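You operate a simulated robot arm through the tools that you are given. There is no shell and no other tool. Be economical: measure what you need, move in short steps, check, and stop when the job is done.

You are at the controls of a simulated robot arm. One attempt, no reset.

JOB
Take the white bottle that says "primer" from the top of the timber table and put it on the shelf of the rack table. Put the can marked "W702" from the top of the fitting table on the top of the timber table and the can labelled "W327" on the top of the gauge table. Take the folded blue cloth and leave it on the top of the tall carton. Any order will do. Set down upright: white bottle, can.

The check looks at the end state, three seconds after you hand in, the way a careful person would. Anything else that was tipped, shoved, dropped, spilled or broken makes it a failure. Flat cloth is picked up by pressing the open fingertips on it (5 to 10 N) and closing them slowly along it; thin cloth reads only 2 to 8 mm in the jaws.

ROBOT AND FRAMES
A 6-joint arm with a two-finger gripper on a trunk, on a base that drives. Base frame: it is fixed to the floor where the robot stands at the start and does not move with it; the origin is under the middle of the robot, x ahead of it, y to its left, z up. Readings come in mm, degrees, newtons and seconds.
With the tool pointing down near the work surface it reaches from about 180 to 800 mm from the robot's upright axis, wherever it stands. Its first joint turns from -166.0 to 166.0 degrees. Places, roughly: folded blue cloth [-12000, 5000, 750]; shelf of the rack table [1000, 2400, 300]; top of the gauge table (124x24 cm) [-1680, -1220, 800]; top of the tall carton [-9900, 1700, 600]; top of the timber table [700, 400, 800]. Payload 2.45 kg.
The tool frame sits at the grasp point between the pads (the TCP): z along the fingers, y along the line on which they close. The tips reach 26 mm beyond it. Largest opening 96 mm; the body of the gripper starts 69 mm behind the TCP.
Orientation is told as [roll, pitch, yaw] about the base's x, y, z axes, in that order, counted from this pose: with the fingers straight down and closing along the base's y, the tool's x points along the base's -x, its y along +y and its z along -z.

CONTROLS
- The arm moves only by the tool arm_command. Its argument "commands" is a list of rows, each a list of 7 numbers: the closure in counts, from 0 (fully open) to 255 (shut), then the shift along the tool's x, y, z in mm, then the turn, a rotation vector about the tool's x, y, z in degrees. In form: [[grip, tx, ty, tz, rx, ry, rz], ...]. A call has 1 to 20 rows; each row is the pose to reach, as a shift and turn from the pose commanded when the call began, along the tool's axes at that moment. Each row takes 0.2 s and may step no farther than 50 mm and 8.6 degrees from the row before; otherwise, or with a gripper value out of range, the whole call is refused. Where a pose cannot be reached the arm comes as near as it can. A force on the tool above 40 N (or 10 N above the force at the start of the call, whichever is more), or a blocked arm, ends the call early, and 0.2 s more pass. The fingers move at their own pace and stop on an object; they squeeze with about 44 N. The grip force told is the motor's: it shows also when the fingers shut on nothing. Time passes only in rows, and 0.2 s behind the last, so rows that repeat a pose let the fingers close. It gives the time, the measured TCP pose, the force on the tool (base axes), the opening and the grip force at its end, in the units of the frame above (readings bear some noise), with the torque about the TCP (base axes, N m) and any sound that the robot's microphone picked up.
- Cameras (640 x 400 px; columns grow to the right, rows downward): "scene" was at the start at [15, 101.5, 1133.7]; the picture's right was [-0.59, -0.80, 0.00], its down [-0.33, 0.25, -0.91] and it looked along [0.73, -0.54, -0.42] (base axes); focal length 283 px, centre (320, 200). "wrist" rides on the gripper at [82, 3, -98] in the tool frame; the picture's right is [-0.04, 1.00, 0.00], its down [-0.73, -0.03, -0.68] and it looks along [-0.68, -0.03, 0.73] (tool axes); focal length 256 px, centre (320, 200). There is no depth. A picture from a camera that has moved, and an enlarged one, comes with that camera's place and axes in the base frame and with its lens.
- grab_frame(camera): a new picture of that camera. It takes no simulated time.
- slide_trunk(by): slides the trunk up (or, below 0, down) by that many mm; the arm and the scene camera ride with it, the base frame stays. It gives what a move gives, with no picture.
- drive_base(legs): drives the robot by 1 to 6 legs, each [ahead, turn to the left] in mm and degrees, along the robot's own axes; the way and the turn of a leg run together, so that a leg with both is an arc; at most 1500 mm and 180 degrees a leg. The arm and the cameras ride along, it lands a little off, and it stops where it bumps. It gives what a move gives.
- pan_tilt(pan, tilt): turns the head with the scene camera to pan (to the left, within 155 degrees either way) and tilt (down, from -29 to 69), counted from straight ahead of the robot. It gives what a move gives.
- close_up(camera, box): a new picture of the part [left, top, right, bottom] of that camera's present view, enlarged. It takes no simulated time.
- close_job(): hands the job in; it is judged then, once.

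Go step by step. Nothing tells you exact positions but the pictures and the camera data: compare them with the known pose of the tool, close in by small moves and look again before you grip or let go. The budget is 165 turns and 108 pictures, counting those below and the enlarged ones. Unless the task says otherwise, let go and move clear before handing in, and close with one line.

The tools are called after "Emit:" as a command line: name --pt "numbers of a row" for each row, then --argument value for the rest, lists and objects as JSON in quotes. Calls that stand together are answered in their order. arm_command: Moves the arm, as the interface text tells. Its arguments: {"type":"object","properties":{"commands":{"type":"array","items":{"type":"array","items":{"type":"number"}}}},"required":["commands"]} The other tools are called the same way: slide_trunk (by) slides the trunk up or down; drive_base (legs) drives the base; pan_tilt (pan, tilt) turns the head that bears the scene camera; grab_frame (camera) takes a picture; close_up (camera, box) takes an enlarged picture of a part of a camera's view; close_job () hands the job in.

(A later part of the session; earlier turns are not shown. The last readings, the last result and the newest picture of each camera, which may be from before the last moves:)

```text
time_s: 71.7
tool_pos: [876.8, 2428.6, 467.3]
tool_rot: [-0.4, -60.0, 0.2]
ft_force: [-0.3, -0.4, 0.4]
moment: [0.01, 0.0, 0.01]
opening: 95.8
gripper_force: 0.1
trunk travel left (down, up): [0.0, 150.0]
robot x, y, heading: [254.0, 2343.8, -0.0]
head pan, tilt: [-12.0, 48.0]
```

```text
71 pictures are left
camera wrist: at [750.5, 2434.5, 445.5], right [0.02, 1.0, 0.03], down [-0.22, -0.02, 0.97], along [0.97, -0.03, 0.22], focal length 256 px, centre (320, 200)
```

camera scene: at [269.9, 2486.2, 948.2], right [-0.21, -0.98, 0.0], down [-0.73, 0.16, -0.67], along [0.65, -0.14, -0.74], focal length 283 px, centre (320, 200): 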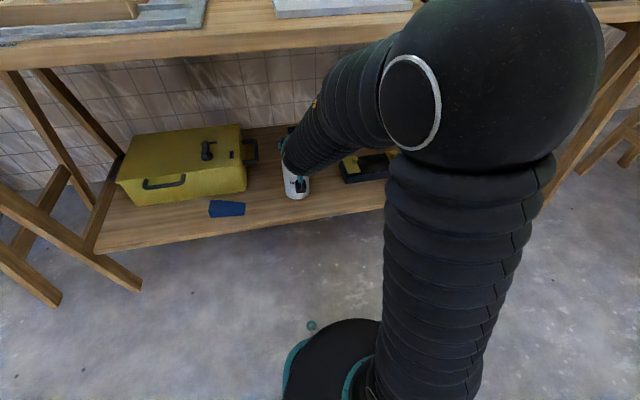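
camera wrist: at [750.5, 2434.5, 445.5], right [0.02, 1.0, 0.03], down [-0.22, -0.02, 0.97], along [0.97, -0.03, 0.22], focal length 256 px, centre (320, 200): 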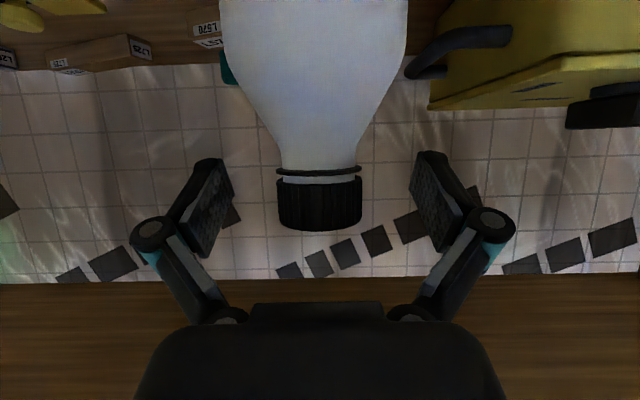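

Emit:
arm_command --pt "0 10 0 -25 0 0 0" --pt "0 25 0 -55 0 0 0" --pt "0 42 0 -90 0 0 0" --pt "0 60 0 -125 0 0 0" --pt "0 60 0 -125 0 0 0"

Emit:
drive_base --legs '[[-400, 0]]'

Emit:
grab_frame --camera "scene"

```text
time_s: 72.9
tool_pos: [761.6, 2439.1, 490.6]
tool_rot: [-0.4, -59.9, 0.2]
ft_force: [-0.5, 1.1, 0.3]
moment: [0.02, -0.01, 0.02]
opening: 96.0
gripper_force: 0.1
out of reach, approached as far as the arm can: row 4, 5
trunk travel left (down, up): [0.0, 150.0]
robot x, y, heading: [249.0, 2345.7, -0.1]
head pan, tilt: [-12.0, 48.0]
```

```text
time_s: 75.4
tool_pos: [366.8, 2440.5, 489.7]
tool_rot: [-0.5, -60.0, 0.4]
ft_force: [0.7, -1.1, -0.2]
moment: [-0.01, 0.01, -0.05]
opening: 95.8
gripper_force: 0.1
trunk travel left (down, up): [0.0, 150.0]
robot x, y, heading: [-141.4, 2344.1, -0.0]
head pan, tilt: [-12.0, 48.0]
```

```text
70 pictures are left
camera scene: at [-125.8, 2486.5, 948.3], right [-0.21, -0.98, 0.0], down [-0.73, 0.15, -0.67], along [0.65, -0.14, -0.74], focal length 283 px, centre (320, 200)
```

scene: 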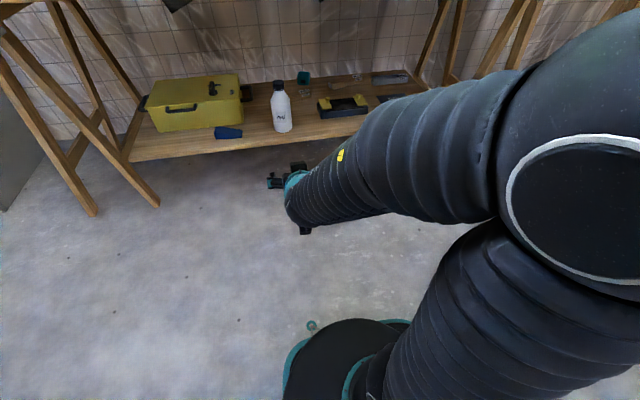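

Primer stands upright on the shelf. Now raise the trunk, restore the tool to straight down, and drive to the W327 can.

Emit:
slide_trunk --by 150

Emit:
arm_command --pt "0 -29 0 -31 0 0 0" --pt "0 -59 0 -62 0 0 0" --pt "0 -88 0 -94 0 0 0" --pt "0 -118 0 -125 0 0 0" --pt "0 -147 0 -157 0 0 0" --pt "0 -177 0 -188 0 0 0" --pt "0 -206 0 -220 0 0 0" --pt "0 -236 0 -251 0 0 0" --pt "0 -236 0 -251 0 8 0" --pt "0 -236 0 -251 0 16 0" --pt "0 -236 0 -251 0 24 0" --pt "0 -236 0 -251 0 32 0" --pt "0 -236 0 -251 0 40 0" --pt "0 -236 0 -251 0 48 0" --pt "0 -236 0 -251 0 56 0" --pt "0 -236 0 -251 0 60 0" --pt "0 -236 0 -251 0 60 0"

Emit:
drive_base --legs '[[0, -90], [1500, 0], [1500, 0], [100, 0], [0, 90]]'

Emit:
pan_tilt --pan -20 --tilt 25

Emit:
grab_frame --camera "scene"

Emit:
grab_frame --camera "wrist"

```text
time_s: 77.1
tool_pos: [366.8, 2440.7, 639.6]
tool_rot: [-0.4, -60.1, 0.4]
ft_force: [0.1, 0.3, 0.8]
moment: [-0.01, 0.02, -0.03]
opening: 96.1
gripper_force: 0.1
trunk travel left (down, up): [-150.0, 0.0]
robot x, y, heading: [-140.9, 2346.8, 0.1]
head pan, tilt: [-12.0, 48.0]
```

```text
time_s: 80.7
tool_pos: [267.8, 2442.6, 971.1]
tool_rot: [-0.2, 0.0, -0.1]
ft_force: [0.2, 0.2, 0.6]
moment: [0.01, 0.0, 0.01]
opening: 95.9
gripper_force: 0.0
trunk travel left (down, up): [-150.0, 0.0]
robot x, y, heading: [-144.8, 2346.0, 0.2]
head pan, tilt: [-12.0, 48.0]
```

```text
time_s: 103.5
tool_pos: [284.5, -658.9, 969.7]
tool_rot: [-0.2, -0.1, -0.1]
ft_force: [0.4, 0.1, -0.6]
moment: [-0.01, -0.01, -0.03]
opening: 95.8
gripper_force: 0.1
trunk travel left (down, up): [-150.0, 0.0]
robot x, y, heading: [-126.0, -757.1, 0.0]
head pan, tilt: [-12.0, 48.0]
```

```text
time_s: 104.4
tool_pos: [285.3, -659.5, 970.7]
tool_rot: [-0.2, 0.1, -0.2]
ft_force: [-0.2, -0.8, -0.1]
moment: [-0.01, -0.02, 0.0]
opening: 95.9
gripper_force: 0.1
trunk travel left (down, up): [-150.0, 0.0]
robot x, y, heading: [-127.3, -754.8, -0.1]
head pan, tilt: [-20.0, 25.0]
```

```text
69 pictures are left
camera scene: at [-99.3, -629.2, 1133.0], right [-0.34, -0.94, 0.0], down [-0.4, 0.15, -0.91], along [0.85, -0.31, -0.42], focal length 283 px, centre (320, 200)
```

scene: 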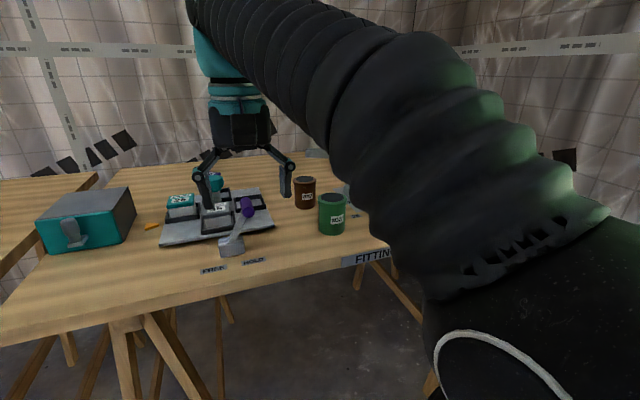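

```text
68 pictures are left
camera wrist: at [203.6, -653.8, 1069.2], right [0.04, 1.0, 0.0], down [0.73, -0.03, 0.68], along [0.68, -0.03, -0.73], focal length 256 px, centre (320, 200)
```

wrist: 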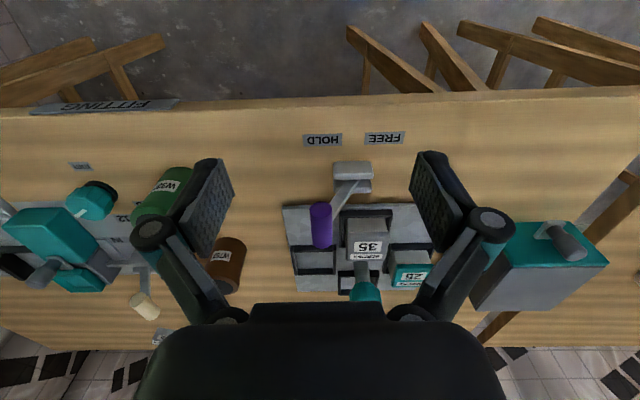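

Emit:
arm_command --pt "0 -27 -37 0 0 0 0" --pt "0 -54 -74 0 0 0 0" --pt "0 -81 -111 5 0 0 0" --pt "0 -108 -148 10 0 0 0" --pt "0 -135 -186 15 0 0 0" --pt "0 -135 -186 15 0 0 0"

Emit:
grab_frame --camera "wrist"

```text
time_s: 105.8
tool_pos: [418.9, -846.7, 956.4]
tool_rot: [-0.2, 0.0, -0.3]
ft_force: [-0.9, 0.4, -0.1]
moment: [-0.01, 0.01, -0.04]
opening: 96.0
gripper_force: 0.0
trunk travel left (down, up): [-150.0, 0.0]
robot x, y, heading: [-125.6, -756.7, -0.2]
head pan, tilt: [-20.0, 25.0]
```

```text
67 pictures are left
camera wrist: at [337.6, -840.6, 1055.2], right [0.04, 1.0, 0.0], down [0.73, -0.03, 0.68], along [0.68, -0.03, -0.73], focal length 256 px, centre (320, 200)
```

wrist: 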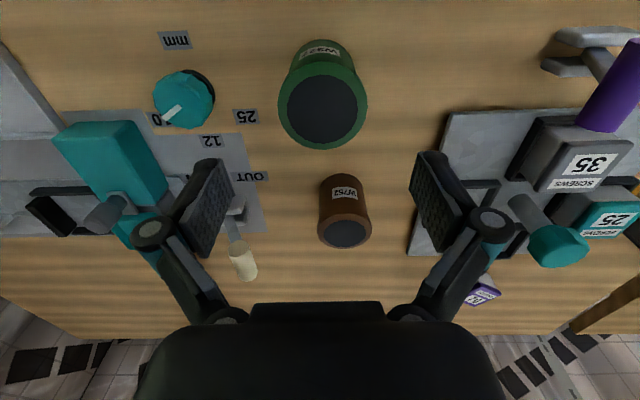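

Emit:
arm_command --pt "0 -2 4 20 0 0 0" --pt "0 -2 4 60 0 0 0" --pt "0 -2 4 95 0 0 0" --pt "0 -2 4 117 0 0 0" --pt "0 -2 4 117 0 0 0"

Emit:
grab_frame --camera "wrist"

```text
time_s: 107.0
tool_pos: [420.9, -842.4, 838.1]
tool_rot: [-0.2, 0.0, -0.2]
ft_force: [0.1, 0.3, 0.4]
moment: [0.02, 0.04, 0.01]
opening: 95.7
gripper_force: 0.0
trunk travel left (down, up): [-150.0, 0.0]
robot x, y, heading: [-127.8, -756.0, -0.1]
head pan, tilt: [-20.0, 25.0]
```

```text
66 pictures are left
camera wrist: at [339.7, -836.4, 937.2], right [0.04, 1.0, 0.0], down [0.73, -0.03, 0.68], along [0.68, -0.03, -0.73], focal length 256 px, centre (320, 200)
```

wrist: 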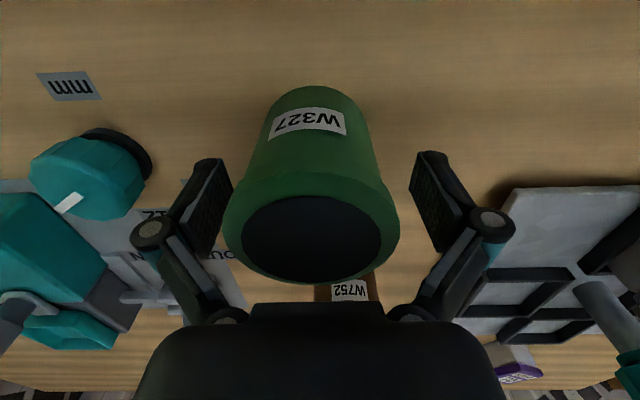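

Emit:
arm_command --pt "100 0 -2 0 0 0 0" --pt "255 0 -2 0 0 0 0" --pt "255 0 -2 0 0 0 0" --pt "255 0 -2 0 0 0 0" --pt "255 0 -2 -2 0 0 0" --pt "255 0 -2 -15 0 0 0" --pt "255 0 -2 -45 0 0 0" --pt "255 0 -2 -85 0 0 0"

Emit:
grab_frame --camera "wrist"

```text
time_s: 108.8
tool_pos: [421.6, -843.8, 922.8]
tool_rot: [-0.2, 0.1, -0.3]
ft_force: [1.2, 0.8, -2.7]
moment: [0.02, -0.02, 0.01]
opening: 61.9
gripper_force: 43.8
trunk travel left (down, up): [-150.0, 0.0]
robot x, y, heading: [-128.7, -752.2, -0.3]
head pan, tilt: [-20.0, 25.0]
```

```text
65 pictures are left
camera wrist: at [339.3, -838.1, 1022.5], right [0.04, 1.0, 0.0], down [0.73, -0.03, 0.68], along [0.68, -0.03, -0.74], focal length 256 px, centre (320, 200)
```

wrist: 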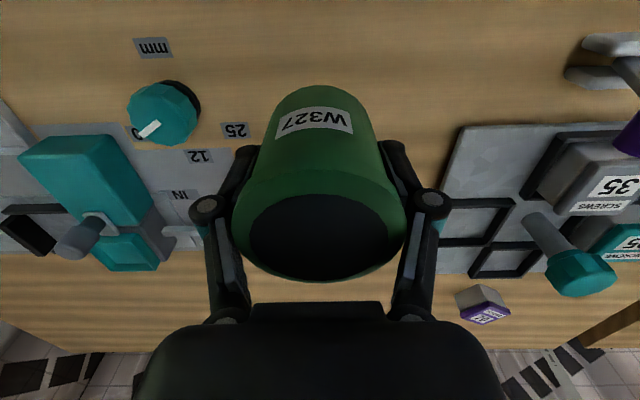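

W327 in hand. Back away obliquely and face the gauge table.

Emit:
drive_base --legs '[[-280, 0], [0, -20], [-1350, 0], [0, -70]]'

Emit:
pan_tilt --pan 0 --tilt 25

Emit:
grab_frame --camera "scene"

```text
time_s: 121.2
tool_pos: [-1756.8, -831.2, 923.9]
tool_rot: [-0.2, 0.0, -90.2]
ft_force: [-0.2, 0.4, -3.0]
moment: [-0.02, 0.0, 0.01]
opening: 60.4
gripper_force: 44.0
trunk travel left (down, up): [-150.0, 0.0]
robot x, y, heading: [-1670.0, -286.3, -90.1]
head pan, tilt: [-20.0, 25.0]
```

```text
time_s: 122.0
tool_pos: [-1755.3, -830.4, 924.3]
tool_rot: [-0.2, 0.1, -90.2]
ft_force: [0.4, 0.2, -1.9]
moment: [0.01, 0.01, -0.01]
opening: 60.5
gripper_force: 44.0
trunk travel left (down, up): [-150.0, 0.0]
robot x, y, heading: [-1667.9, -286.6, -89.9]
head pan, tilt: [0.0, 25.0]
```

```text
64 pictures are left
camera scene: at [-1508.7, -317.2, 1133.0], right [-1.0, 0.0, 0.0], down [0.0, 0.42, -0.91], along [0.0, -0.91, -0.42], focal length 283 px, centre (320, 200)
```

scene: 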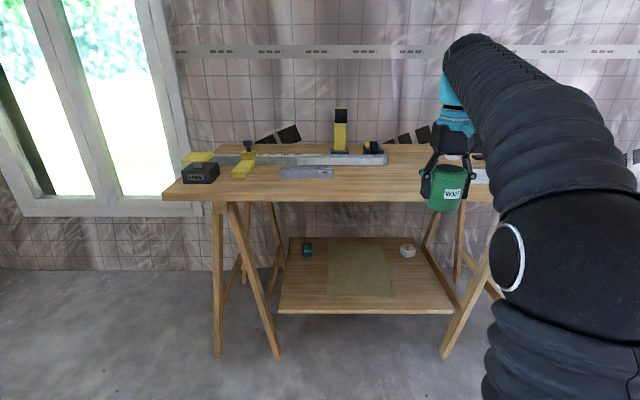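

The gauge table's front centre is clear around (-1750,-1185). Drive forward 350 mm.

Emit:
drive_base --legs '[[350, 0]]'

Emit:
grab_frame --camera "wrist"

Emit:
grab_frame --camera "scene"

```text
time_s: 124.3
tool_pos: [-1757.0, -1180.8, 923.9]
tool_rot: [-0.3, 0.1, -90.2]
ft_force: [0.1, -0.9, -2.2]
moment: [-0.01, 0.0, 0.03]
opening: 60.5
gripper_force: 43.7
trunk travel left (down, up): [-150.0, 0.0]
robot x, y, heading: [-1670.7, -635.7, -90.2]
head pan, tilt: [0.0, 25.0]
```

```text
63 pictures are left
camera wrist: at [-1752.9, -1097.6, 1022.4], right [1.0, -0.04, 0.0], down [-0.03, -0.73, 0.68], along [-0.03, -0.68, -0.73], focal length 256 px, centre (320, 200)
```

wrist: 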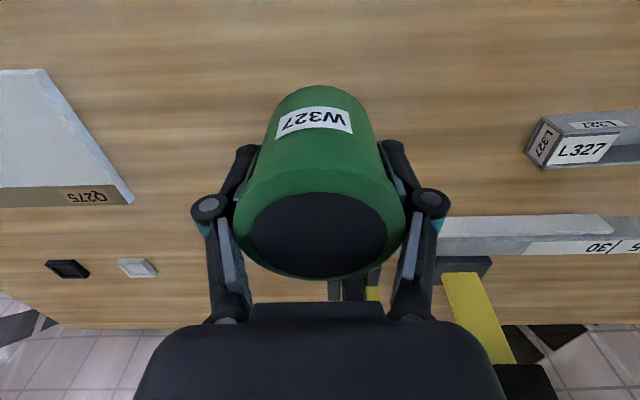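

```text
62 pictures are left
camera scene: at [-1509.3, -666.9, 1133.0], right [-1.0, 0.0, 0.0], down [0.0, 0.42, -0.91], along [0.0, -0.91, -0.42], focal length 283 px, centre (320, 200)
```

scene: 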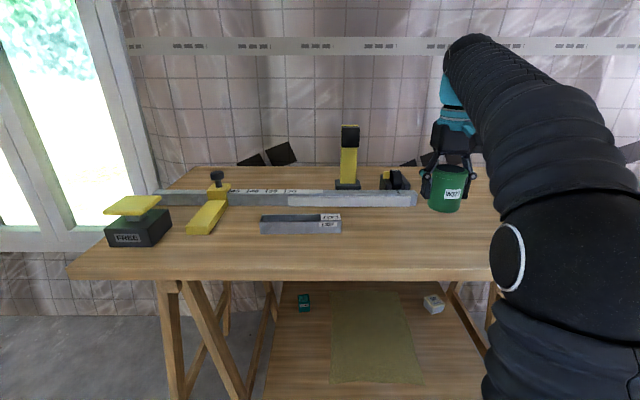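

Emit:
arm_command --pt "255 0 0 35 0 0 0" --pt "255 0 0 60 0 0 0" --pt "255 0 0 72 0 0 0" --pt "255 0 0 75 0 0 0" --pt "255 0 0 78 0 0 0" --pt "255 0 0 80 0 0 0" --pt "255 0 0 82 0 0 0" --pt "255 0 0 84 0 0 0" --pt "255 0 0 86 0 0 0"

```text
time_s: 126.3
tool_pos: [-1757.1, -1179.3, 841.1]
tool_rot: [-0.2, -0.4, -90.2]
ft_force: [0.7, -8.8, 34.1]
moment: [0.74, -0.43, -0.1]
opening: 60.7
gripper_force: 44.4
trunk travel left (down, up): [-150.0, 0.0]
robot x, y, heading: [-1665.8, -629.4, -90.1]
head pan, tilt: [0.0, 25.0]
```

Contact. Relieve, open and rise.

Emit:
arm_command --pt "255 0 0 -2 0 0 0" --pt "255 0 0 -3 0 0 0" --pt "100 0 0 -3 0 0 0" --pt "0 0 0 -3 0 0 0" --pt "0 0 0 -3 0 0 0" --pt "0 0 0 -30 0 0 0" --pt "0 0 0 -70 0 0 0" --pt "0 0 0 -110 0 0 0"

Emit:
grab_frame --camera "scene"

```text
time_s: 128.1
tool_pos: [-1756.2, -1182.1, 947.6]
tool_rot: [-0.2, 0.0, -90.2]
ft_force: [-0.9, 0.1, -0.4]
moment: [0.02, -0.03, 0.0]
opening: 96.3
gripper_force: 0.1
trunk travel left (down, up): [-150.0, 0.0]
robot x, y, heading: [-1666.7, -630.5, -90.0]
head pan, tilt: [0.0, 25.0]
```

```text
61 pictures are left
camera scene: at [-1509.2, -666.8, 1133.0], right [-1.0, 0.0, 0.0], down [0.0, 0.42, -0.91], along [0.0, -0.91, -0.42], focal length 283 px, centre (320, 200)
```

scene: 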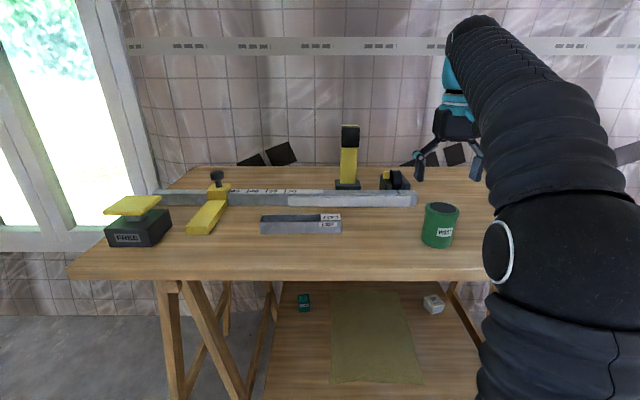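

W327 stands fine on the gauge table. Back off and look west for the long drive.

Emit:
drive_base --legs '[[-400, 0], [0, -90]]'

Emit:
pan_tilt --pan 0 --tilt 10

Emit:
grab_frame --camera "scene"

```text
time_s: 134.4
tool_pos: [-2214.0, -136.8, 947.4]
tool_rot: [-0.1, 0.0, 179.3]
ft_force: [0.6, -0.3, 0.4]
moment: [-0.03, -0.02, 0.03]
opening: 96.0
gripper_force: 0.0
trunk travel left (down, up): [-150.0, 0.0]
robot x, y, heading: [-1666.6, -234.7, 179.1]
head pan, tilt: [0.0, 25.0]
```

```text
time_s: 135.2
tool_pos: [-2214.0, -139.0, 947.1]
tool_rot: [-0.2, 0.0, 179.4]
ft_force: [0.2, -0.3, 0.3]
moment: [-0.04, 0.01, 0.04]
opening: 95.8
gripper_force: 0.1
trunk travel left (down, up): [-150.0, 0.0]
robot x, y, heading: [-1665.8, -234.1, 179.4]
head pan, tilt: [0.0, 10.0]
```

```text
60 pictures are left
camera scene: at [-1699.9, -390.6, 1157.3], right [0.01, 1.0, 0.0], down [0.17, 0.0, -0.98], along [-0.98, 0.01, -0.17], focal length 283 px, centre (320, 200)
```

scene: 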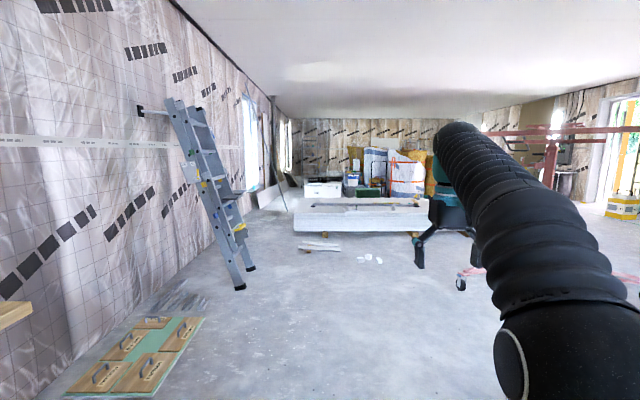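

I'll tuck the arm and drive west past the board, then look around for a route.

Emit:
arm_command --pt "0 45 0 -10 0 0 0" --pt "0 90 0 -20 0 0 0" --pt "0 135 0 -30 0 0 0" --pt "0 180 0 -40 0 0 0" --pt "0 220 0 -45 0 0 0"

Emit:
drive_base --legs '[[1330, 0]]'

Emit:
pan_tilt --pan -70 --tilt 8

Emit:
grab_frame --camera "scene"

Emit:
pan_tilt --pan 10 --tilt 12

Emit:
grab_frame --camera "scene"

```text
time_s: 136.4
tool_pos: [-1992.7, -140.2, 992.8]
tool_rot: [-0.1, 0.1, 179.4]
ft_force: [-1.1, -0.5, -1.1]
moment: [-0.03, -0.08, 0.01]
opening: 95.7
gripper_force: 0.0
trunk travel left (down, up): [-150.0, 0.0]
robot x, y, heading: [-1663.4, -229.3, 179.1]
head pan, tilt: [0.0, 10.0]
```

```text
time_s: 143.1
tool_pos: [-3318.5, -128.3, 992.9]
tool_rot: [-0.2, -0.1, 179.3]
ft_force: [0.5, 0.0, 0.4]
moment: [0.02, -0.06, -0.02]
opening: 95.8
gripper_force: 0.1
trunk travel left (down, up): [-150.0, 0.0]
robot x, y, heading: [-2993.7, -219.3, 179.4]
head pan, tilt: [0.0, 10.0]
```

```text
time_s: 144.5
tool_pos: [-3317.8, -129.1, 992.2]
tool_rot: [-0.1, -0.1, 179.4]
ft_force: [0.2, 0.3, 0.3]
moment: [-0.01, 0.03, 0.0]
opening: 96.1
gripper_force: 0.0
trunk travel left (down, up): [-150.0, 0.0]
robot x, y, heading: [-2988.6, -217.9, 179.5]
head pan, tilt: [-70.0, 8.0]
```

```text
59 pictures are left
camera scene: at [-2962.8, -291.6, 1160.7], right [0.94, 0.33, 0.0], down [0.05, -0.13, -0.99], along [-0.33, 0.93, -0.14], focal length 283 px, centre (320, 200)
```

scene: 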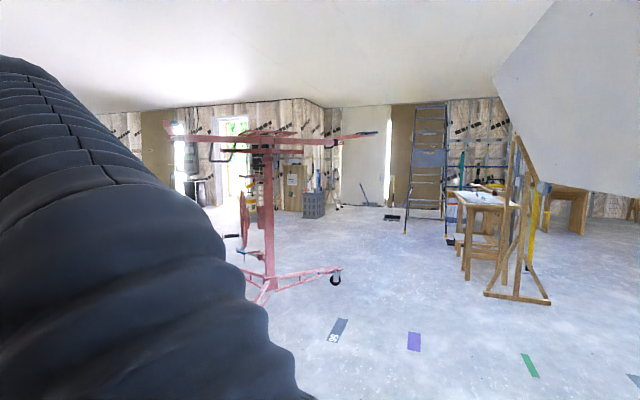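

```text
time_s: 146.0
tool_pos: [-3318.7, -127.8, 993.0]
tool_rot: [-0.3, 0.0, 179.3]
ft_force: [-0.4, 0.0, 0.2]
moment: [0.03, 0.06, -0.02]
opening: 96.0
gripper_force: 0.1
trunk travel left (down, up): [-150.0, 0.0]
robot x, y, heading: [-2989.5, -218.5, 179.4]
head pan, tilt: [10.0, 12.0]
```

```text
58 pictures are left
camera scene: at [-3023.9, -394.2, 1154.2], right [-0.16, 0.99, 0.0], down [0.21, 0.03, -0.98], along [-0.96, -0.16, -0.21], focal length 283 px, centre (320, 200)
```

scene: 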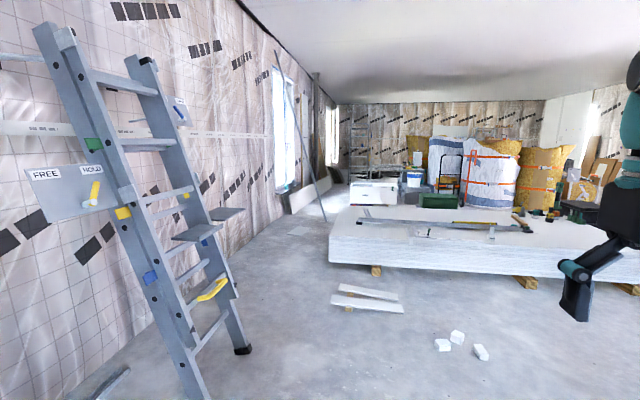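

The corridor between the hoist and the board leads north. Drive there in stages.

Emit:
drive_base --legs '[[0, -88.5], [1500, 0], [800, 0]]'

Emit:
pan_tilt --pan 30 --tilt 15

Emit:
grab_frame --camera "scene"

```text
time_s: 161.0
tool_pos: [-2966.3, 2406.0, 993.3]
tool_rot: [-0.1, 0.0, 91.2]
ft_force: [0.3, 0.1, -0.7]
moment: [0.01, -0.01, 0.02]
opening: 96.1
gripper_force: 0.0
trunk travel left (down, up): [-150.0, 0.0]
robot x, y, heading: [-3048.5, 2078.3, 91.1]
head pan, tilt: [10.0, 12.0]
```

```text
time_s: 161.9
tool_pos: [-2966.9, 2404.4, 993.3]
tool_rot: [-0.3, 0.0, 91.1]
ft_force: [-0.3, 0.3, 1.1]
moment: [-0.03, -0.01, 0.0]
opening: 95.9
gripper_force: 0.2
trunk travel left (down, up): [-150.0, 0.0]
robot x, y, heading: [-3045.4, 2072.3, 91.0]
head pan, tilt: [30.0, 15.0]
```

```text
57 pictures are left
camera scene: at [-3251.4, 2090.9, 1149.3], right [0.86, 0.52, 0.0], down [0.13, -0.22, -0.97], along [-0.5, 0.83, -0.26], focal length 283 px, centre (320, 200)
```

scene: 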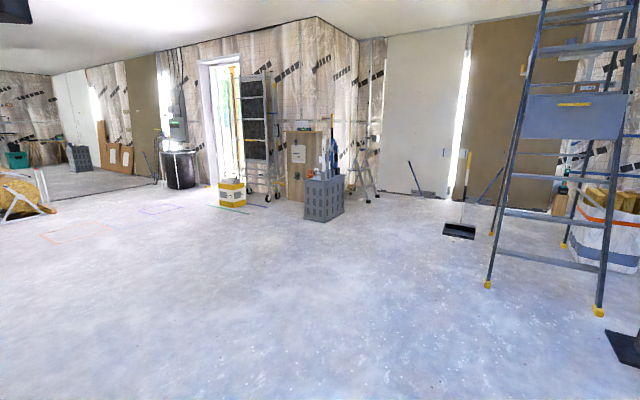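

Emit:
drive_base --legs '[[1150, 0], [0, 88], [1500, 0], [1500, 0]]'

Emit:
pan_tilt --pan 5 --tilt 12

Emit:
grab_frame --camera "scene"

```text
time_s: 185.4
tool_pos: [-6390.9, 3399.9, 994.8]
tool_rot: [-0.2, 0.0, 177.9]
ft_force: [-0.5, 0.0, -0.7]
moment: [-0.02, 0.0, -0.03]
opening: 96.4
gripper_force: 0.1
trunk travel left (down, up): [-150.0, 0.0]
robot x, y, heading: [-6065.1, 3299.2, 177.8]
head pan, tilt: [30.0, 15.0]
```

```text
time_s: 186.3
tool_pos: [-6389.8, 3399.3, 992.7]
tool_rot: [-0.2, 0.0, 177.8]
ft_force: [-0.7, -0.6, 1.3]
moment: [0.03, -0.01, 0.0]
opening: 96.1
gripper_force: 0.1
trunk travel left (down, up): [-150.0, 0.0]
robot x, y, heading: [-6064.3, 3302.4, 177.7]
head pan, tilt: [5.0, 12.0]
```

```text
56 pictures are left
camera scene: at [-6103.3, 3134.5, 1154.2], right [-0.05, 1.0, 0.0], down [0.21, 0.01, -0.98], along [-0.98, -0.05, -0.21], focal length 283 px, centre (320, 200)
```

scene: 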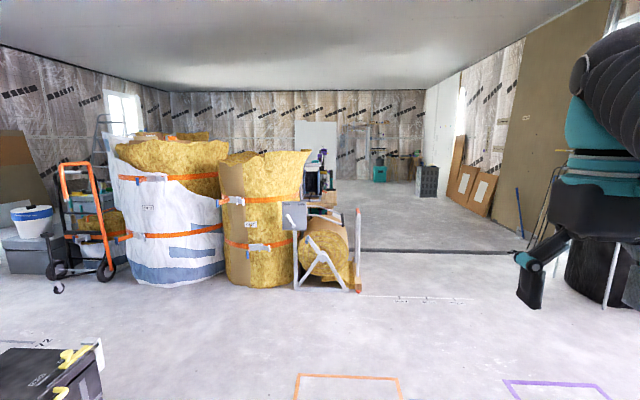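

Emit:
close_up --camera "scene" --box '[290, 100, 530, 250]'

```text
2.67 times, centred on (410, 175) of scene
camera zoom: at [-6103.3, 3134.5, 1154.2], right [-0.05, 1.0, 0.0], down [0.21, 0.01, -0.98], along [-0.98, -0.05, -0.21], focal length 754 px, centre (80, 267)
```

zoom: 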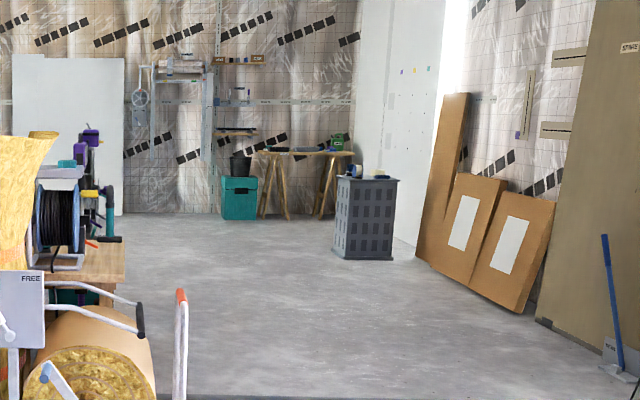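

The cloth should be on the grey crate stack at (-11970,5030). Drive around the insulation bags.

Emit:
drive_base --legs '[[0, -22], [1500, 0], [450, 0], [0, 12]]'

Emit:
grab_frame --camera "scene"

```text
time_s: 198.0
tool_pos: [-8143.9, 4265.0, 992.7]
tool_rot: [-0.2, 0.0, 167.3]
ft_force: [-0.6, -0.5, 0.5]
moment: [0.0, 0.0, 0.01]
opening: 95.9
gripper_force: 0.0
trunk travel left (down, up): [-150.0, 0.0]
robot x, y, heading: [-7841.3, 4105.9, 167.6]
head pan, tilt: [5.0, 12.0]
```

```text
54 pictures are left
camera scene: at [-7910.8, 3951.2, 1154.2], right [0.13, 0.99, 0.0], down [0.21, -0.03, -0.98], along [-0.97, 0.13, -0.21], focal length 283 px, centre (320, 200)
```

scene: 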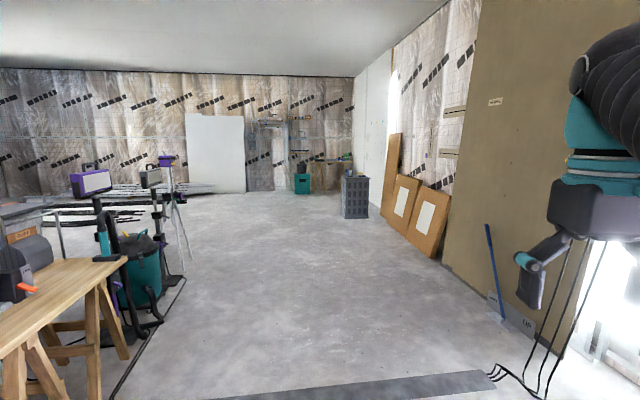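

Way is clear. Drive on toward the crate.

Emit:
drive_base --legs '[[1500, 0], [1500, 0], [200, 0]]'

Emit:
pan_tilt --pan 0 --tilt 20

Emit:
grab_frame --camera "scene"

Emit:
pan_tilt --pan 95 --tilt 15

Emit:
grab_frame --camera "scene"

```text
time_s: 213.7
tool_pos: [-11261.5, 4959.5, 993.5]
tool_rot: [-0.2, 0.0, 167.3]
ft_force: [-0.3, -0.4, 0.0]
moment: [-0.01, -0.01, 0.0]
opening: 96.2
gripper_force: 0.1
trunk travel left (down, up): [-150.0, 0.0]
robot x, y, heading: [-10958.8, 4800.7, 167.7]
head pan, tilt: [5.0, 12.0]
```

```text
time_s: 214.3
tool_pos: [-11260.6, 4960.7, 992.3]
tool_rot: [-0.2, 0.0, 167.3]
ft_force: [0.6, 0.3, 0.0]
moment: [0.02, 0.01, 0.02]
opening: 96.0
gripper_force: 0.1
trunk travel left (down, up): [-150.0, 0.0]
robot x, y, heading: [-10962.0, 4800.9, 167.7]
head pan, tilt: [0.0, 20.0]
```

```text
53 pictures are left
camera scene: at [-11026.6, 4654.6, 1141.2], right [0.22, 0.98, 0.0], down [0.33, -0.07, -0.94], along [-0.92, 0.2, -0.34], focal length 283 px, centre (320, 200)
```

scene: 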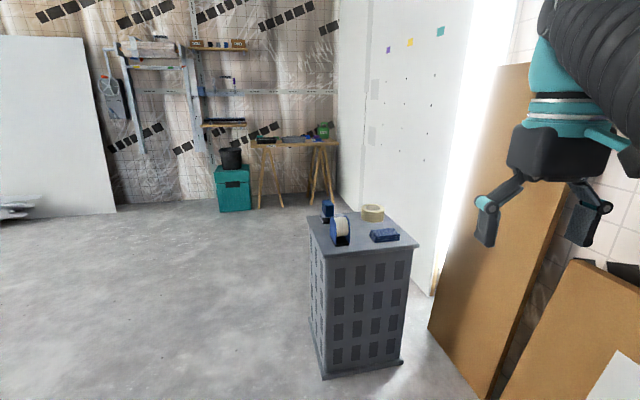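

```text
time_s: 216.1
tool_pos: [-11262.0, 4958.2, 994.4]
tool_rot: [-0.2, 0.0, 167.3]
ft_force: [0.4, 0.3, -0.4]
moment: [0.03, -0.02, 0.0]
opening: 95.8
gripper_force: 0.1
trunk travel left (down, up): [-150.0, 0.0]
robot x, y, heading: [-10960.6, 4799.5, 167.2]
head pan, tilt: [95.0, 15.0]
```

```text
52 pictures are left
camera scene: at [-10947.9, 4541.9, 1149.3], right [-0.99, 0.13, 0.0], down [0.03, 0.26, -0.97], along [-0.13, -0.96, -0.26], focal length 283 px, centre (320, 200)
```

scene: 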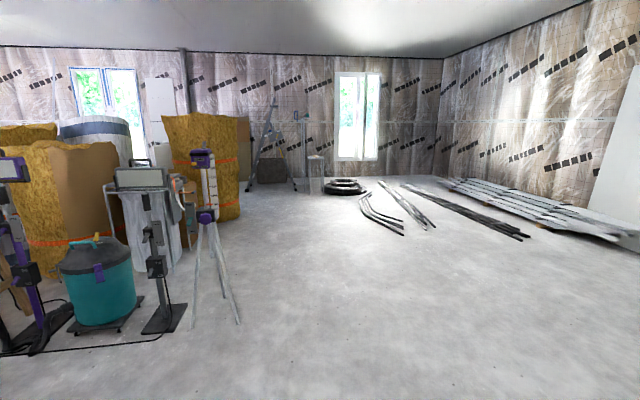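

The small blue item on the crate top should be the folded cloth. Close-up.

Emit:
pan_tilt --pan 0 --tilt 25

Emit:
close_up --camera "scene" --box '[290, 150, 450, 250]'

```text
time_s: 217.8
tool_pos: [-11261.3, 4960.0, 992.7]
tool_rot: [-0.2, 0.0, 167.4]
ft_force: [-0.6, -0.7, 0.4]
moment: [0.01, 0.03, -0.01]
opening: 96.0
gripper_force: 0.0
trunk travel left (down, up): [-150.0, 0.0]
robot x, y, heading: [-10960.0, 4800.6, 167.5]
head pan, tilt: [0.0, 25.0]
```

```text
4.00 times, centred on (370, 200) of scene
camera zoom: at [-11025.6, 4654.4, 1133.0], right [0.22, 0.98, 0.0], down [0.41, -0.09, -0.91], along [-0.88, 0.2, -0.42], focal length 1131 px, centre (120, 200)
```

zoom: 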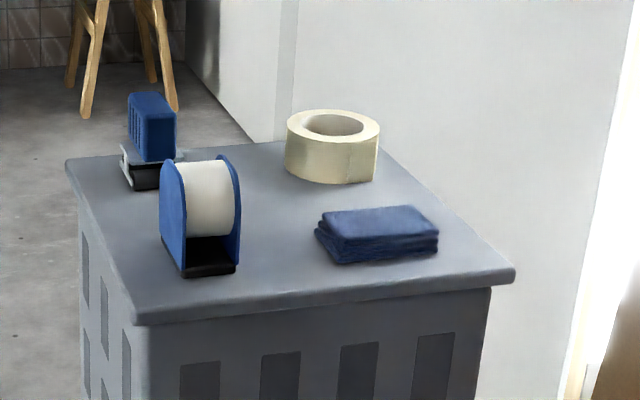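

The cloth is a folded pad ~87×53×25 mm at about (-11706,5004), long side along y. Drive a bit closer and turn the jaws to close along x.

Emit:
drive_base --legs '[[200, 0]]'

Emit:
arm_command --pt "0 0 0 0 0 0 -8.5" --pt "0 0 0 0 0 0 -17" --pt "0 0 0 0 0 0 -25.5" --pt "0 0 0 0 0 0 -34" --pt "0 0 0 0 0 0 -42.5" --pt "0 0 0 0 0 0 -51" --pt "0 0 0 0 0 0 -59.5" --pt "0 0 0 0 0 0 -68" --pt "0 0 0 0 0 0 -76.5" --pt "0 0 0 0 0 0 -85" --pt "0 0 0 0 0 0 -93.5" --pt "0 0 0 0 0 0 -102" --pt "0 0 0 0 0 0 -102.5"

Emit:
grab_frame --camera "wrist"

Emit:
grab_frame --camera "scene"

```text
time_s: 219.3
tool_pos: [-11455.0, 5002.5, 993.2]
tool_rot: [-0.2, 0.1, 167.4]
ft_force: [-0.7, 0.5, -0.9]
moment: [0.0, -0.01, 0.03]
opening: 95.6
gripper_force: 0.0
trunk travel left (down, up): [-150.0, 0.0]
robot x, y, heading: [-11153.3, 4847.2, 167.7]
head pan, tilt: [0.0, 25.0]
```

```text
time_s: 222.2
tool_pos: [-11455.0, 5003.0, 992.9]
tool_rot: [0.1, 0.2, -89.9]
ft_force: [0.3, 0.2, -0.5]
moment: [0.02, -0.02, 0.01]
opening: 95.9
gripper_force: 0.2
trunk travel left (down, up): [-150.0, 0.0]
robot x, y, heading: [-11156.2, 4839.5, 167.8]
head pan, tilt: [0.0, 25.0]
```

```text
50 pictures are left
camera wrist: at [-11451.4, 5085.3, 1092.5], right [1.0, -0.04, 0.0], down [-0.03, -0.74, 0.68], along [-0.03, -0.68, -0.74], focal length 256 px, centre (320, 200)
```

wrist: 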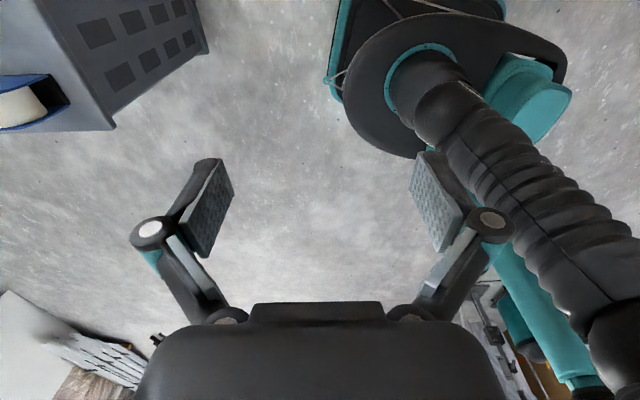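

```text
49 pictures are left
camera scene: at [-11218.5, 4697.1, 1133.0], right [0.22, 0.98, 0.0], down [0.41, -0.09, -0.91], along [-0.88, 0.2, -0.42], focal length 283 px, centre (320, 200)
```

scene: 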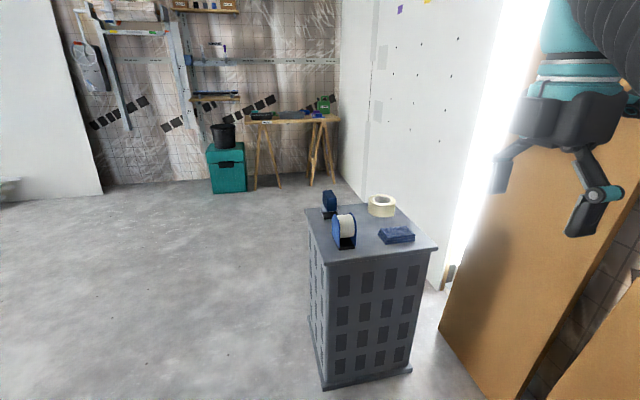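

Emit:
arm_command --pt "0 0 -45 0 0 0 0" --pt "0 2 -90 5 0 0 0" --pt "0 4 -135 10 0 0 0" --pt "0 6 -180 20 0 0 0" --pt "0 6 -225 30 0 0 0" --pt "0 6 -255 40 0 0 0" --pt "0 6 -255 40 0 0 0"

Emit:
grab_frame --camera "wrist"

Emit:
grab_frame --camera "scene"

```text
time_s: 223.8
tool_pos: [-11709.0, 5008.9, 954.4]
tool_rot: [0.1, 0.2, -90.0]
ft_force: [-0.9, 0.5, -0.4]
moment: [-0.03, 0.02, 0.0]
opening: 96.0
gripper_force: 0.2
trunk travel left (down, up): [-150.0, 0.0]
robot x, y, heading: [-11157.5, 4845.8, 167.7]
head pan, tilt: [0.0, 25.0]
```

```text
48 pictures are left
camera wrist: at [-11706.2, 5091.0, 1052.3], right [1.0, -0.04, 0.0], down [-0.03, -0.74, 0.68], along [-0.03, -0.68, -0.74], focal length 256 px, centre (320, 200)
```

wrist: 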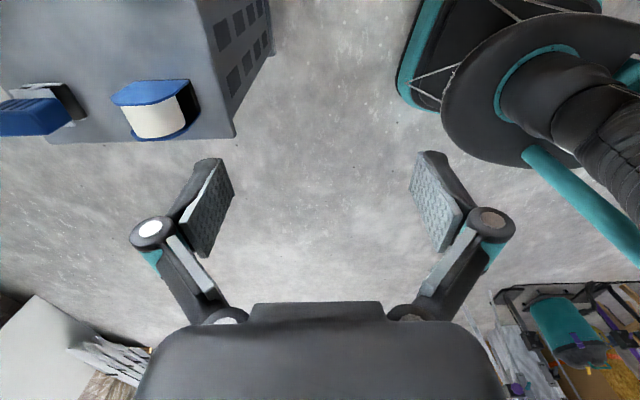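

```text
47 pictures are left
camera scene: at [-11218.5, 4697.2, 1133.0], right [0.22, 0.98, 0.0], down [0.41, -0.09, -0.91], along [-0.88, 0.2, -0.42], focal length 283 px, centre (320, 200)
```

scene: 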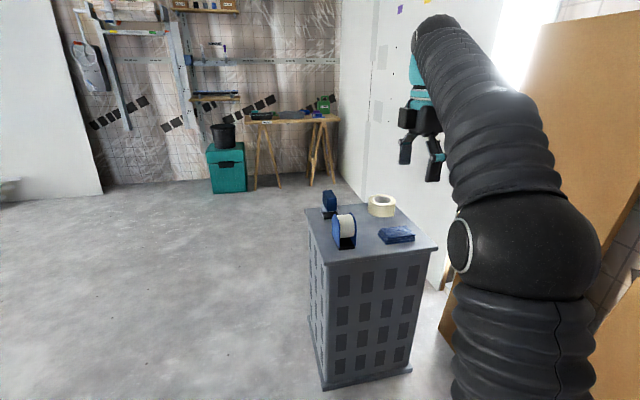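

Refined: crate top is at z≈617, front edge x≈-11875, and the cloth is near (-11930,5120). Drive 250 mm nearer.

Emit:
drive_base --legs '[[250, 0]]'

Emit:
grab_frame --camera "wrist"

Emit:
grab_frame --camera "scene"

```text
time_s: 225.6
tool_pos: [-11953.7, 5062.9, 953.5]
tool_rot: [0.1, 0.2, -90.2]
ft_force: [-0.2, 0.4, -0.1]
moment: [0.02, 0.01, 0.01]
opening: 96.2
gripper_force: 0.0
trunk travel left (down, up): [-150.0, 0.0]
robot x, y, heading: [-11397.2, 4897.7, 167.3]
head pan, tilt: [0.0, 25.0]
```

```text
46 pictures are left
camera wrist: at [-11949.7, 5146.2, 1052.6], right [1.0, -0.04, 0.0], down [-0.03, -0.74, 0.68], along [-0.03, -0.68, -0.74], focal length 256 px, centre (320, 200)
```

wrist: 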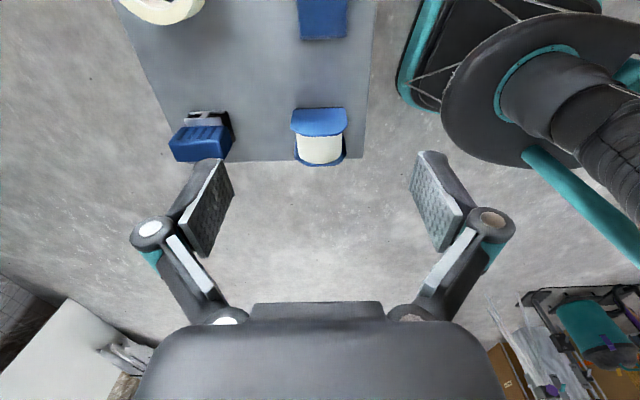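

```text
45 pictures are left
camera scene: at [-11463.1, 4751.5, 1133.0], right [0.22, 0.98, 0.0], down [0.41, -0.09, -0.91], along [-0.88, 0.2, -0.42], focal length 283 px, centre (320, 200)
```

scene: 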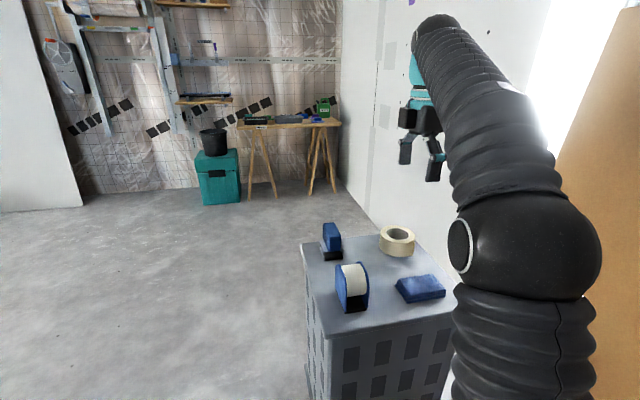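

Emit:
arm_command --pt "0 30 4 20 0 0 0" --pt "0 57 7 50 0 0 0" --pt "0 57 7 90 0 0 0" --pt "0 57 7 130 0 0 0" --pt "0 57 7 170 0 0 0" --pt "0 57 7 210 0 0 0" --pt "0 57 7 230 0 0 0" --pt "0 57 7 230 0 0 0"

Emit:
grab_frame --camera "wrist"

Emit:
close_up --camera "scene" --box '[300, 200, 500, 325]'

```text
time_s: 227.4
tool_pos: [-11945.2, 5120.7, 721.8]
tool_rot: [0.0, 0.2, -90.2]
ft_force: [-0.7, 0.6, -0.9]
moment: [0.04, 0.0, 0.0]
opening: 96.1
gripper_force: 0.0
trunk travel left (down, up): [-150.0, 0.0]
robot x, y, heading: [-11395.9, 4899.1, 167.4]
head pan, tilt: [0.0, 25.0]
```

```text
44 pictures are left
camera wrist: at [-11942.3, 5203.7, 821.7], right [1.0, -0.04, 0.0], down [-0.03, -0.74, 0.68], along [-0.03, -0.68, -0.74], focal length 256 px, centre (320, 200)
```

wrist: 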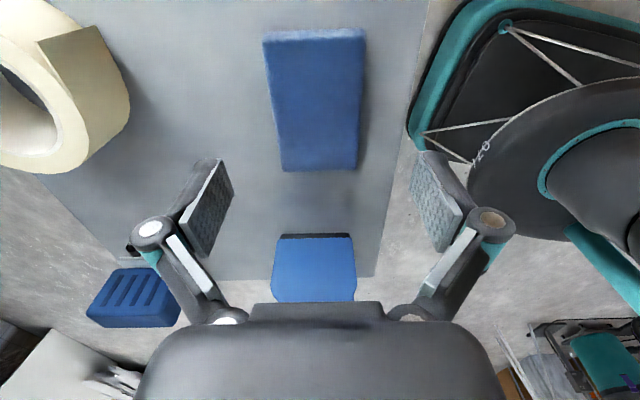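

```text
3.20 times, centred on (400, 262) of scene
camera zoom: at [-11463.0, 4751.5, 1133.0], right [0.22, 0.98, 0.0], down [0.41, -0.09, -0.91], along [-0.88, 0.2, -0.42], focal length 905 px, centre (64, 0)
```

zoom: 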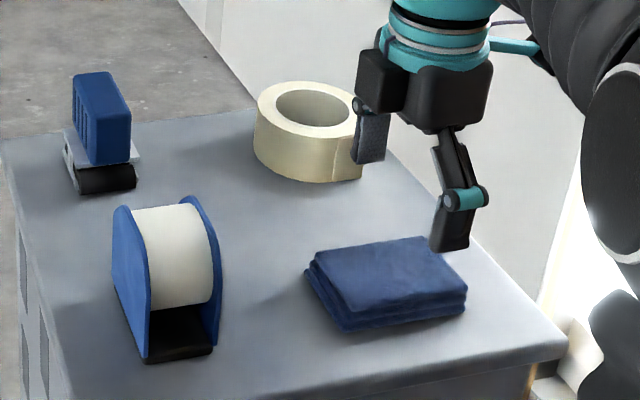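

Cloth centre ≈ (-11948,5125), 62 mm across the jaws. Lower beside it slowly until the tips touch the crate.

Emit:
arm_command --pt "0 4 -3 15 0 0 0" --pt "0 4 -3 35 0 0 0" --pt "0 4 -3 55 0 0 0" --pt "0 4 -3 62 0 0 0" --pt "0 4 -3 64 0 0 0" --pt "0 4 -3 66 0 0 0" --pt "0 4 -3 68 0 0 0" --pt "0 4 -3 70 0 0 0" --pt "0 4 -3 72 0 0 0" --pt "0 4 -3 74 0 0 0"

Emit:
close_up --camera "scene" --box '[300, 200, 500, 325]'

```text
time_s: 229.6
tool_pos: [-11949.0, 5124.7, 649.7]
tool_rot: [0.1, 0.2, -90.2]
ft_force: [-0.5, 0.7, -0.2]
moment: [0.03, 0.01, 0.01]
opening: 95.9
gripper_force: 0.0
trunk travel left (down, up): [-150.0, 0.0]
robot x, y, heading: [-11397.5, 4898.6, 167.4]
head pan, tilt: [0.0, 25.0]
```

```text
3.20 times, centred on (400, 262) of scene
camera zoom: at [-11463.1, 4751.5, 1133.0], right [0.22, 0.98, 0.0], down [0.41, -0.09, -0.91], along [-0.88, 0.2, -0.42], focal length 905 px, centre (64, 0)
```

zoom: 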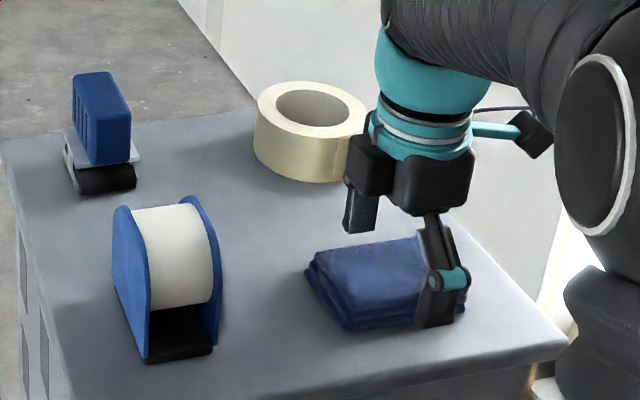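

Emit:
arm_command --pt "0 0 0 2 0 0 0" --pt "0 0 0 4 0 0 0" --pt "0 0 0 6 0 0 0" --pt "0 0 0 8 0 0 0" --pt "0 0 0 9 0 0 0" --pt "0 0 0 10 0 0 0" --pt "0 0 0 11 0 0 0" --pt "0 0 0 12 0 0 0"

```text
time_s: 231.4
tool_pos: [-11949.0, 5126.1, 638.1]
tool_rot: [0.1, 0.2, -90.3]
ft_force: [-0.9, 0.6, 0.3]
moment: [-0.01, 0.01, 0.0]
opening: 96.1
gripper_force: 0.0
trunk travel left (down, up): [-150.0, 0.0]
robot x, y, heading: [-11399.0, 4902.0, 167.4]
head pan, tilt: [0.0, 25.0]
```

Emit:
arm_command --pt "0 0 0 1.5 0 0 0" --pt "0 0 0 3 0 0 0" --pt "0 0 0 4.5 0 0 0" --pt "0 0 0 6 0 0 0" --pt "0 0 0 7.5 0 0 0" --pt "0 0 0 9 0 0 0" --pt "0 0 0 10.5 0 0 0" --pt "0 0 0 12 0 0 0"

Emit:
close_up --camera "scene" --box '[370, 240, 470, 302]'

```text
time_s: 233.2
tool_pos: [-11947.5, 5126.5, 629.2]
tool_rot: [-0.4, 0.4, -90.2]
ft_force: [6.3, -3.3, 19.9]
moment: [-0.2, -1.14, -0.19]
opening: 96.2
gripper_force: 0.1
trunk travel left (down, up): [-150.0, 0.0]
robot x, y, heading: [-11397.8, 4899.5, 167.4]
head pan, tilt: [0.0, 25.0]
stopped in row 8: the force on the tool passed its limit at 42 N (the readings are from after the stop); the commanded pose is now the measured one
```

```text
6.40 times, centred on (420, 271) of scene
camera zoom: at [-11462.0, 4751.0, 1132.9], right [0.22, 0.98, 0.0], down [0.41, -0.09, -0.91], along [-0.89, 0.2, -0.42], focal length 1810 px, centre (-320, -254)
```

zoom: 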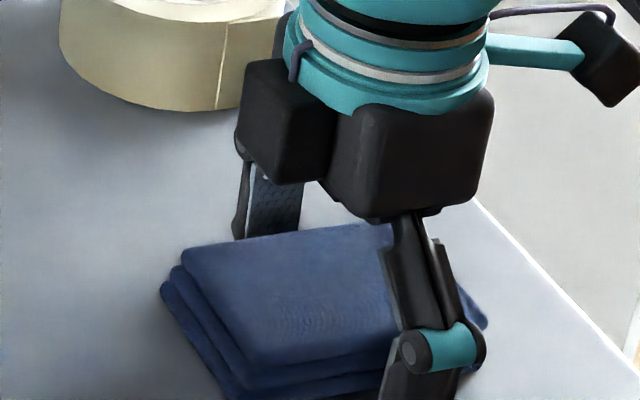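

Tips touch the crate surface. Raise 4 mm and close slowly on the cloth's sides.

Emit:
arm_command --pt "0 0 0 -4 0 0 0" --pt "30 0 0 -4 0 0 0" --pt "60 0 0 -4 0 0 0" --pt "85 0 0 -4 0 0 0" --pt "105 0 0 -4 0 0 0" --pt "125 0 0 -4 0 0 0" --pt "145 0 0 -4 0 0 0" --pt "145 0 0 -4 0 0 0"

Emit:
grab_frame --camera "wrist"

```text
time_s: 234.6
tool_pos: [-11945.1, 5126.8, 637.7]
tool_rot: [-0.2, 0.5, -90.3]
ft_force: [19.3, -5.5, 37.7]
moment: [-0.46, -1.99, 0.01]
opening: 77.0
gripper_force: 21.0
trunk travel left (down, up): [-150.0, 0.0]
robot x, y, heading: [-11398.8, 4896.2, 167.5]
head pan, tilt: [0.0, 25.0]
stopped in row 6: the force on the tool passed its limit at 44 N (the readings are from after the stop); the commanded pose is now the measured one
```

```text
40 pictures are left
camera wrist: at [-11941.1, 5209.2, 737.8], right [1.0, -0.04, 0.0], down [-0.03, -0.74, 0.67], along [-0.03, -0.67, -0.74], focal length 256 px, centre (320, 200)
```

wrist: 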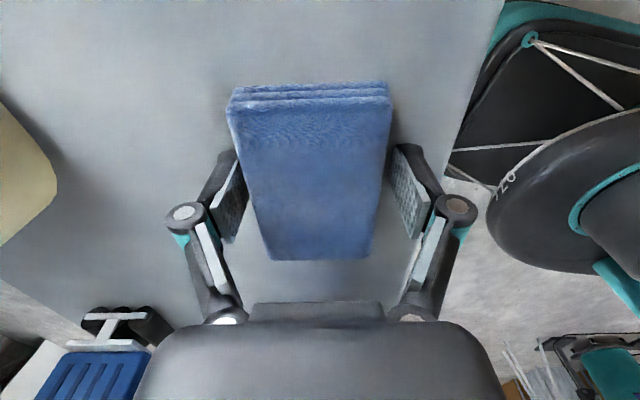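

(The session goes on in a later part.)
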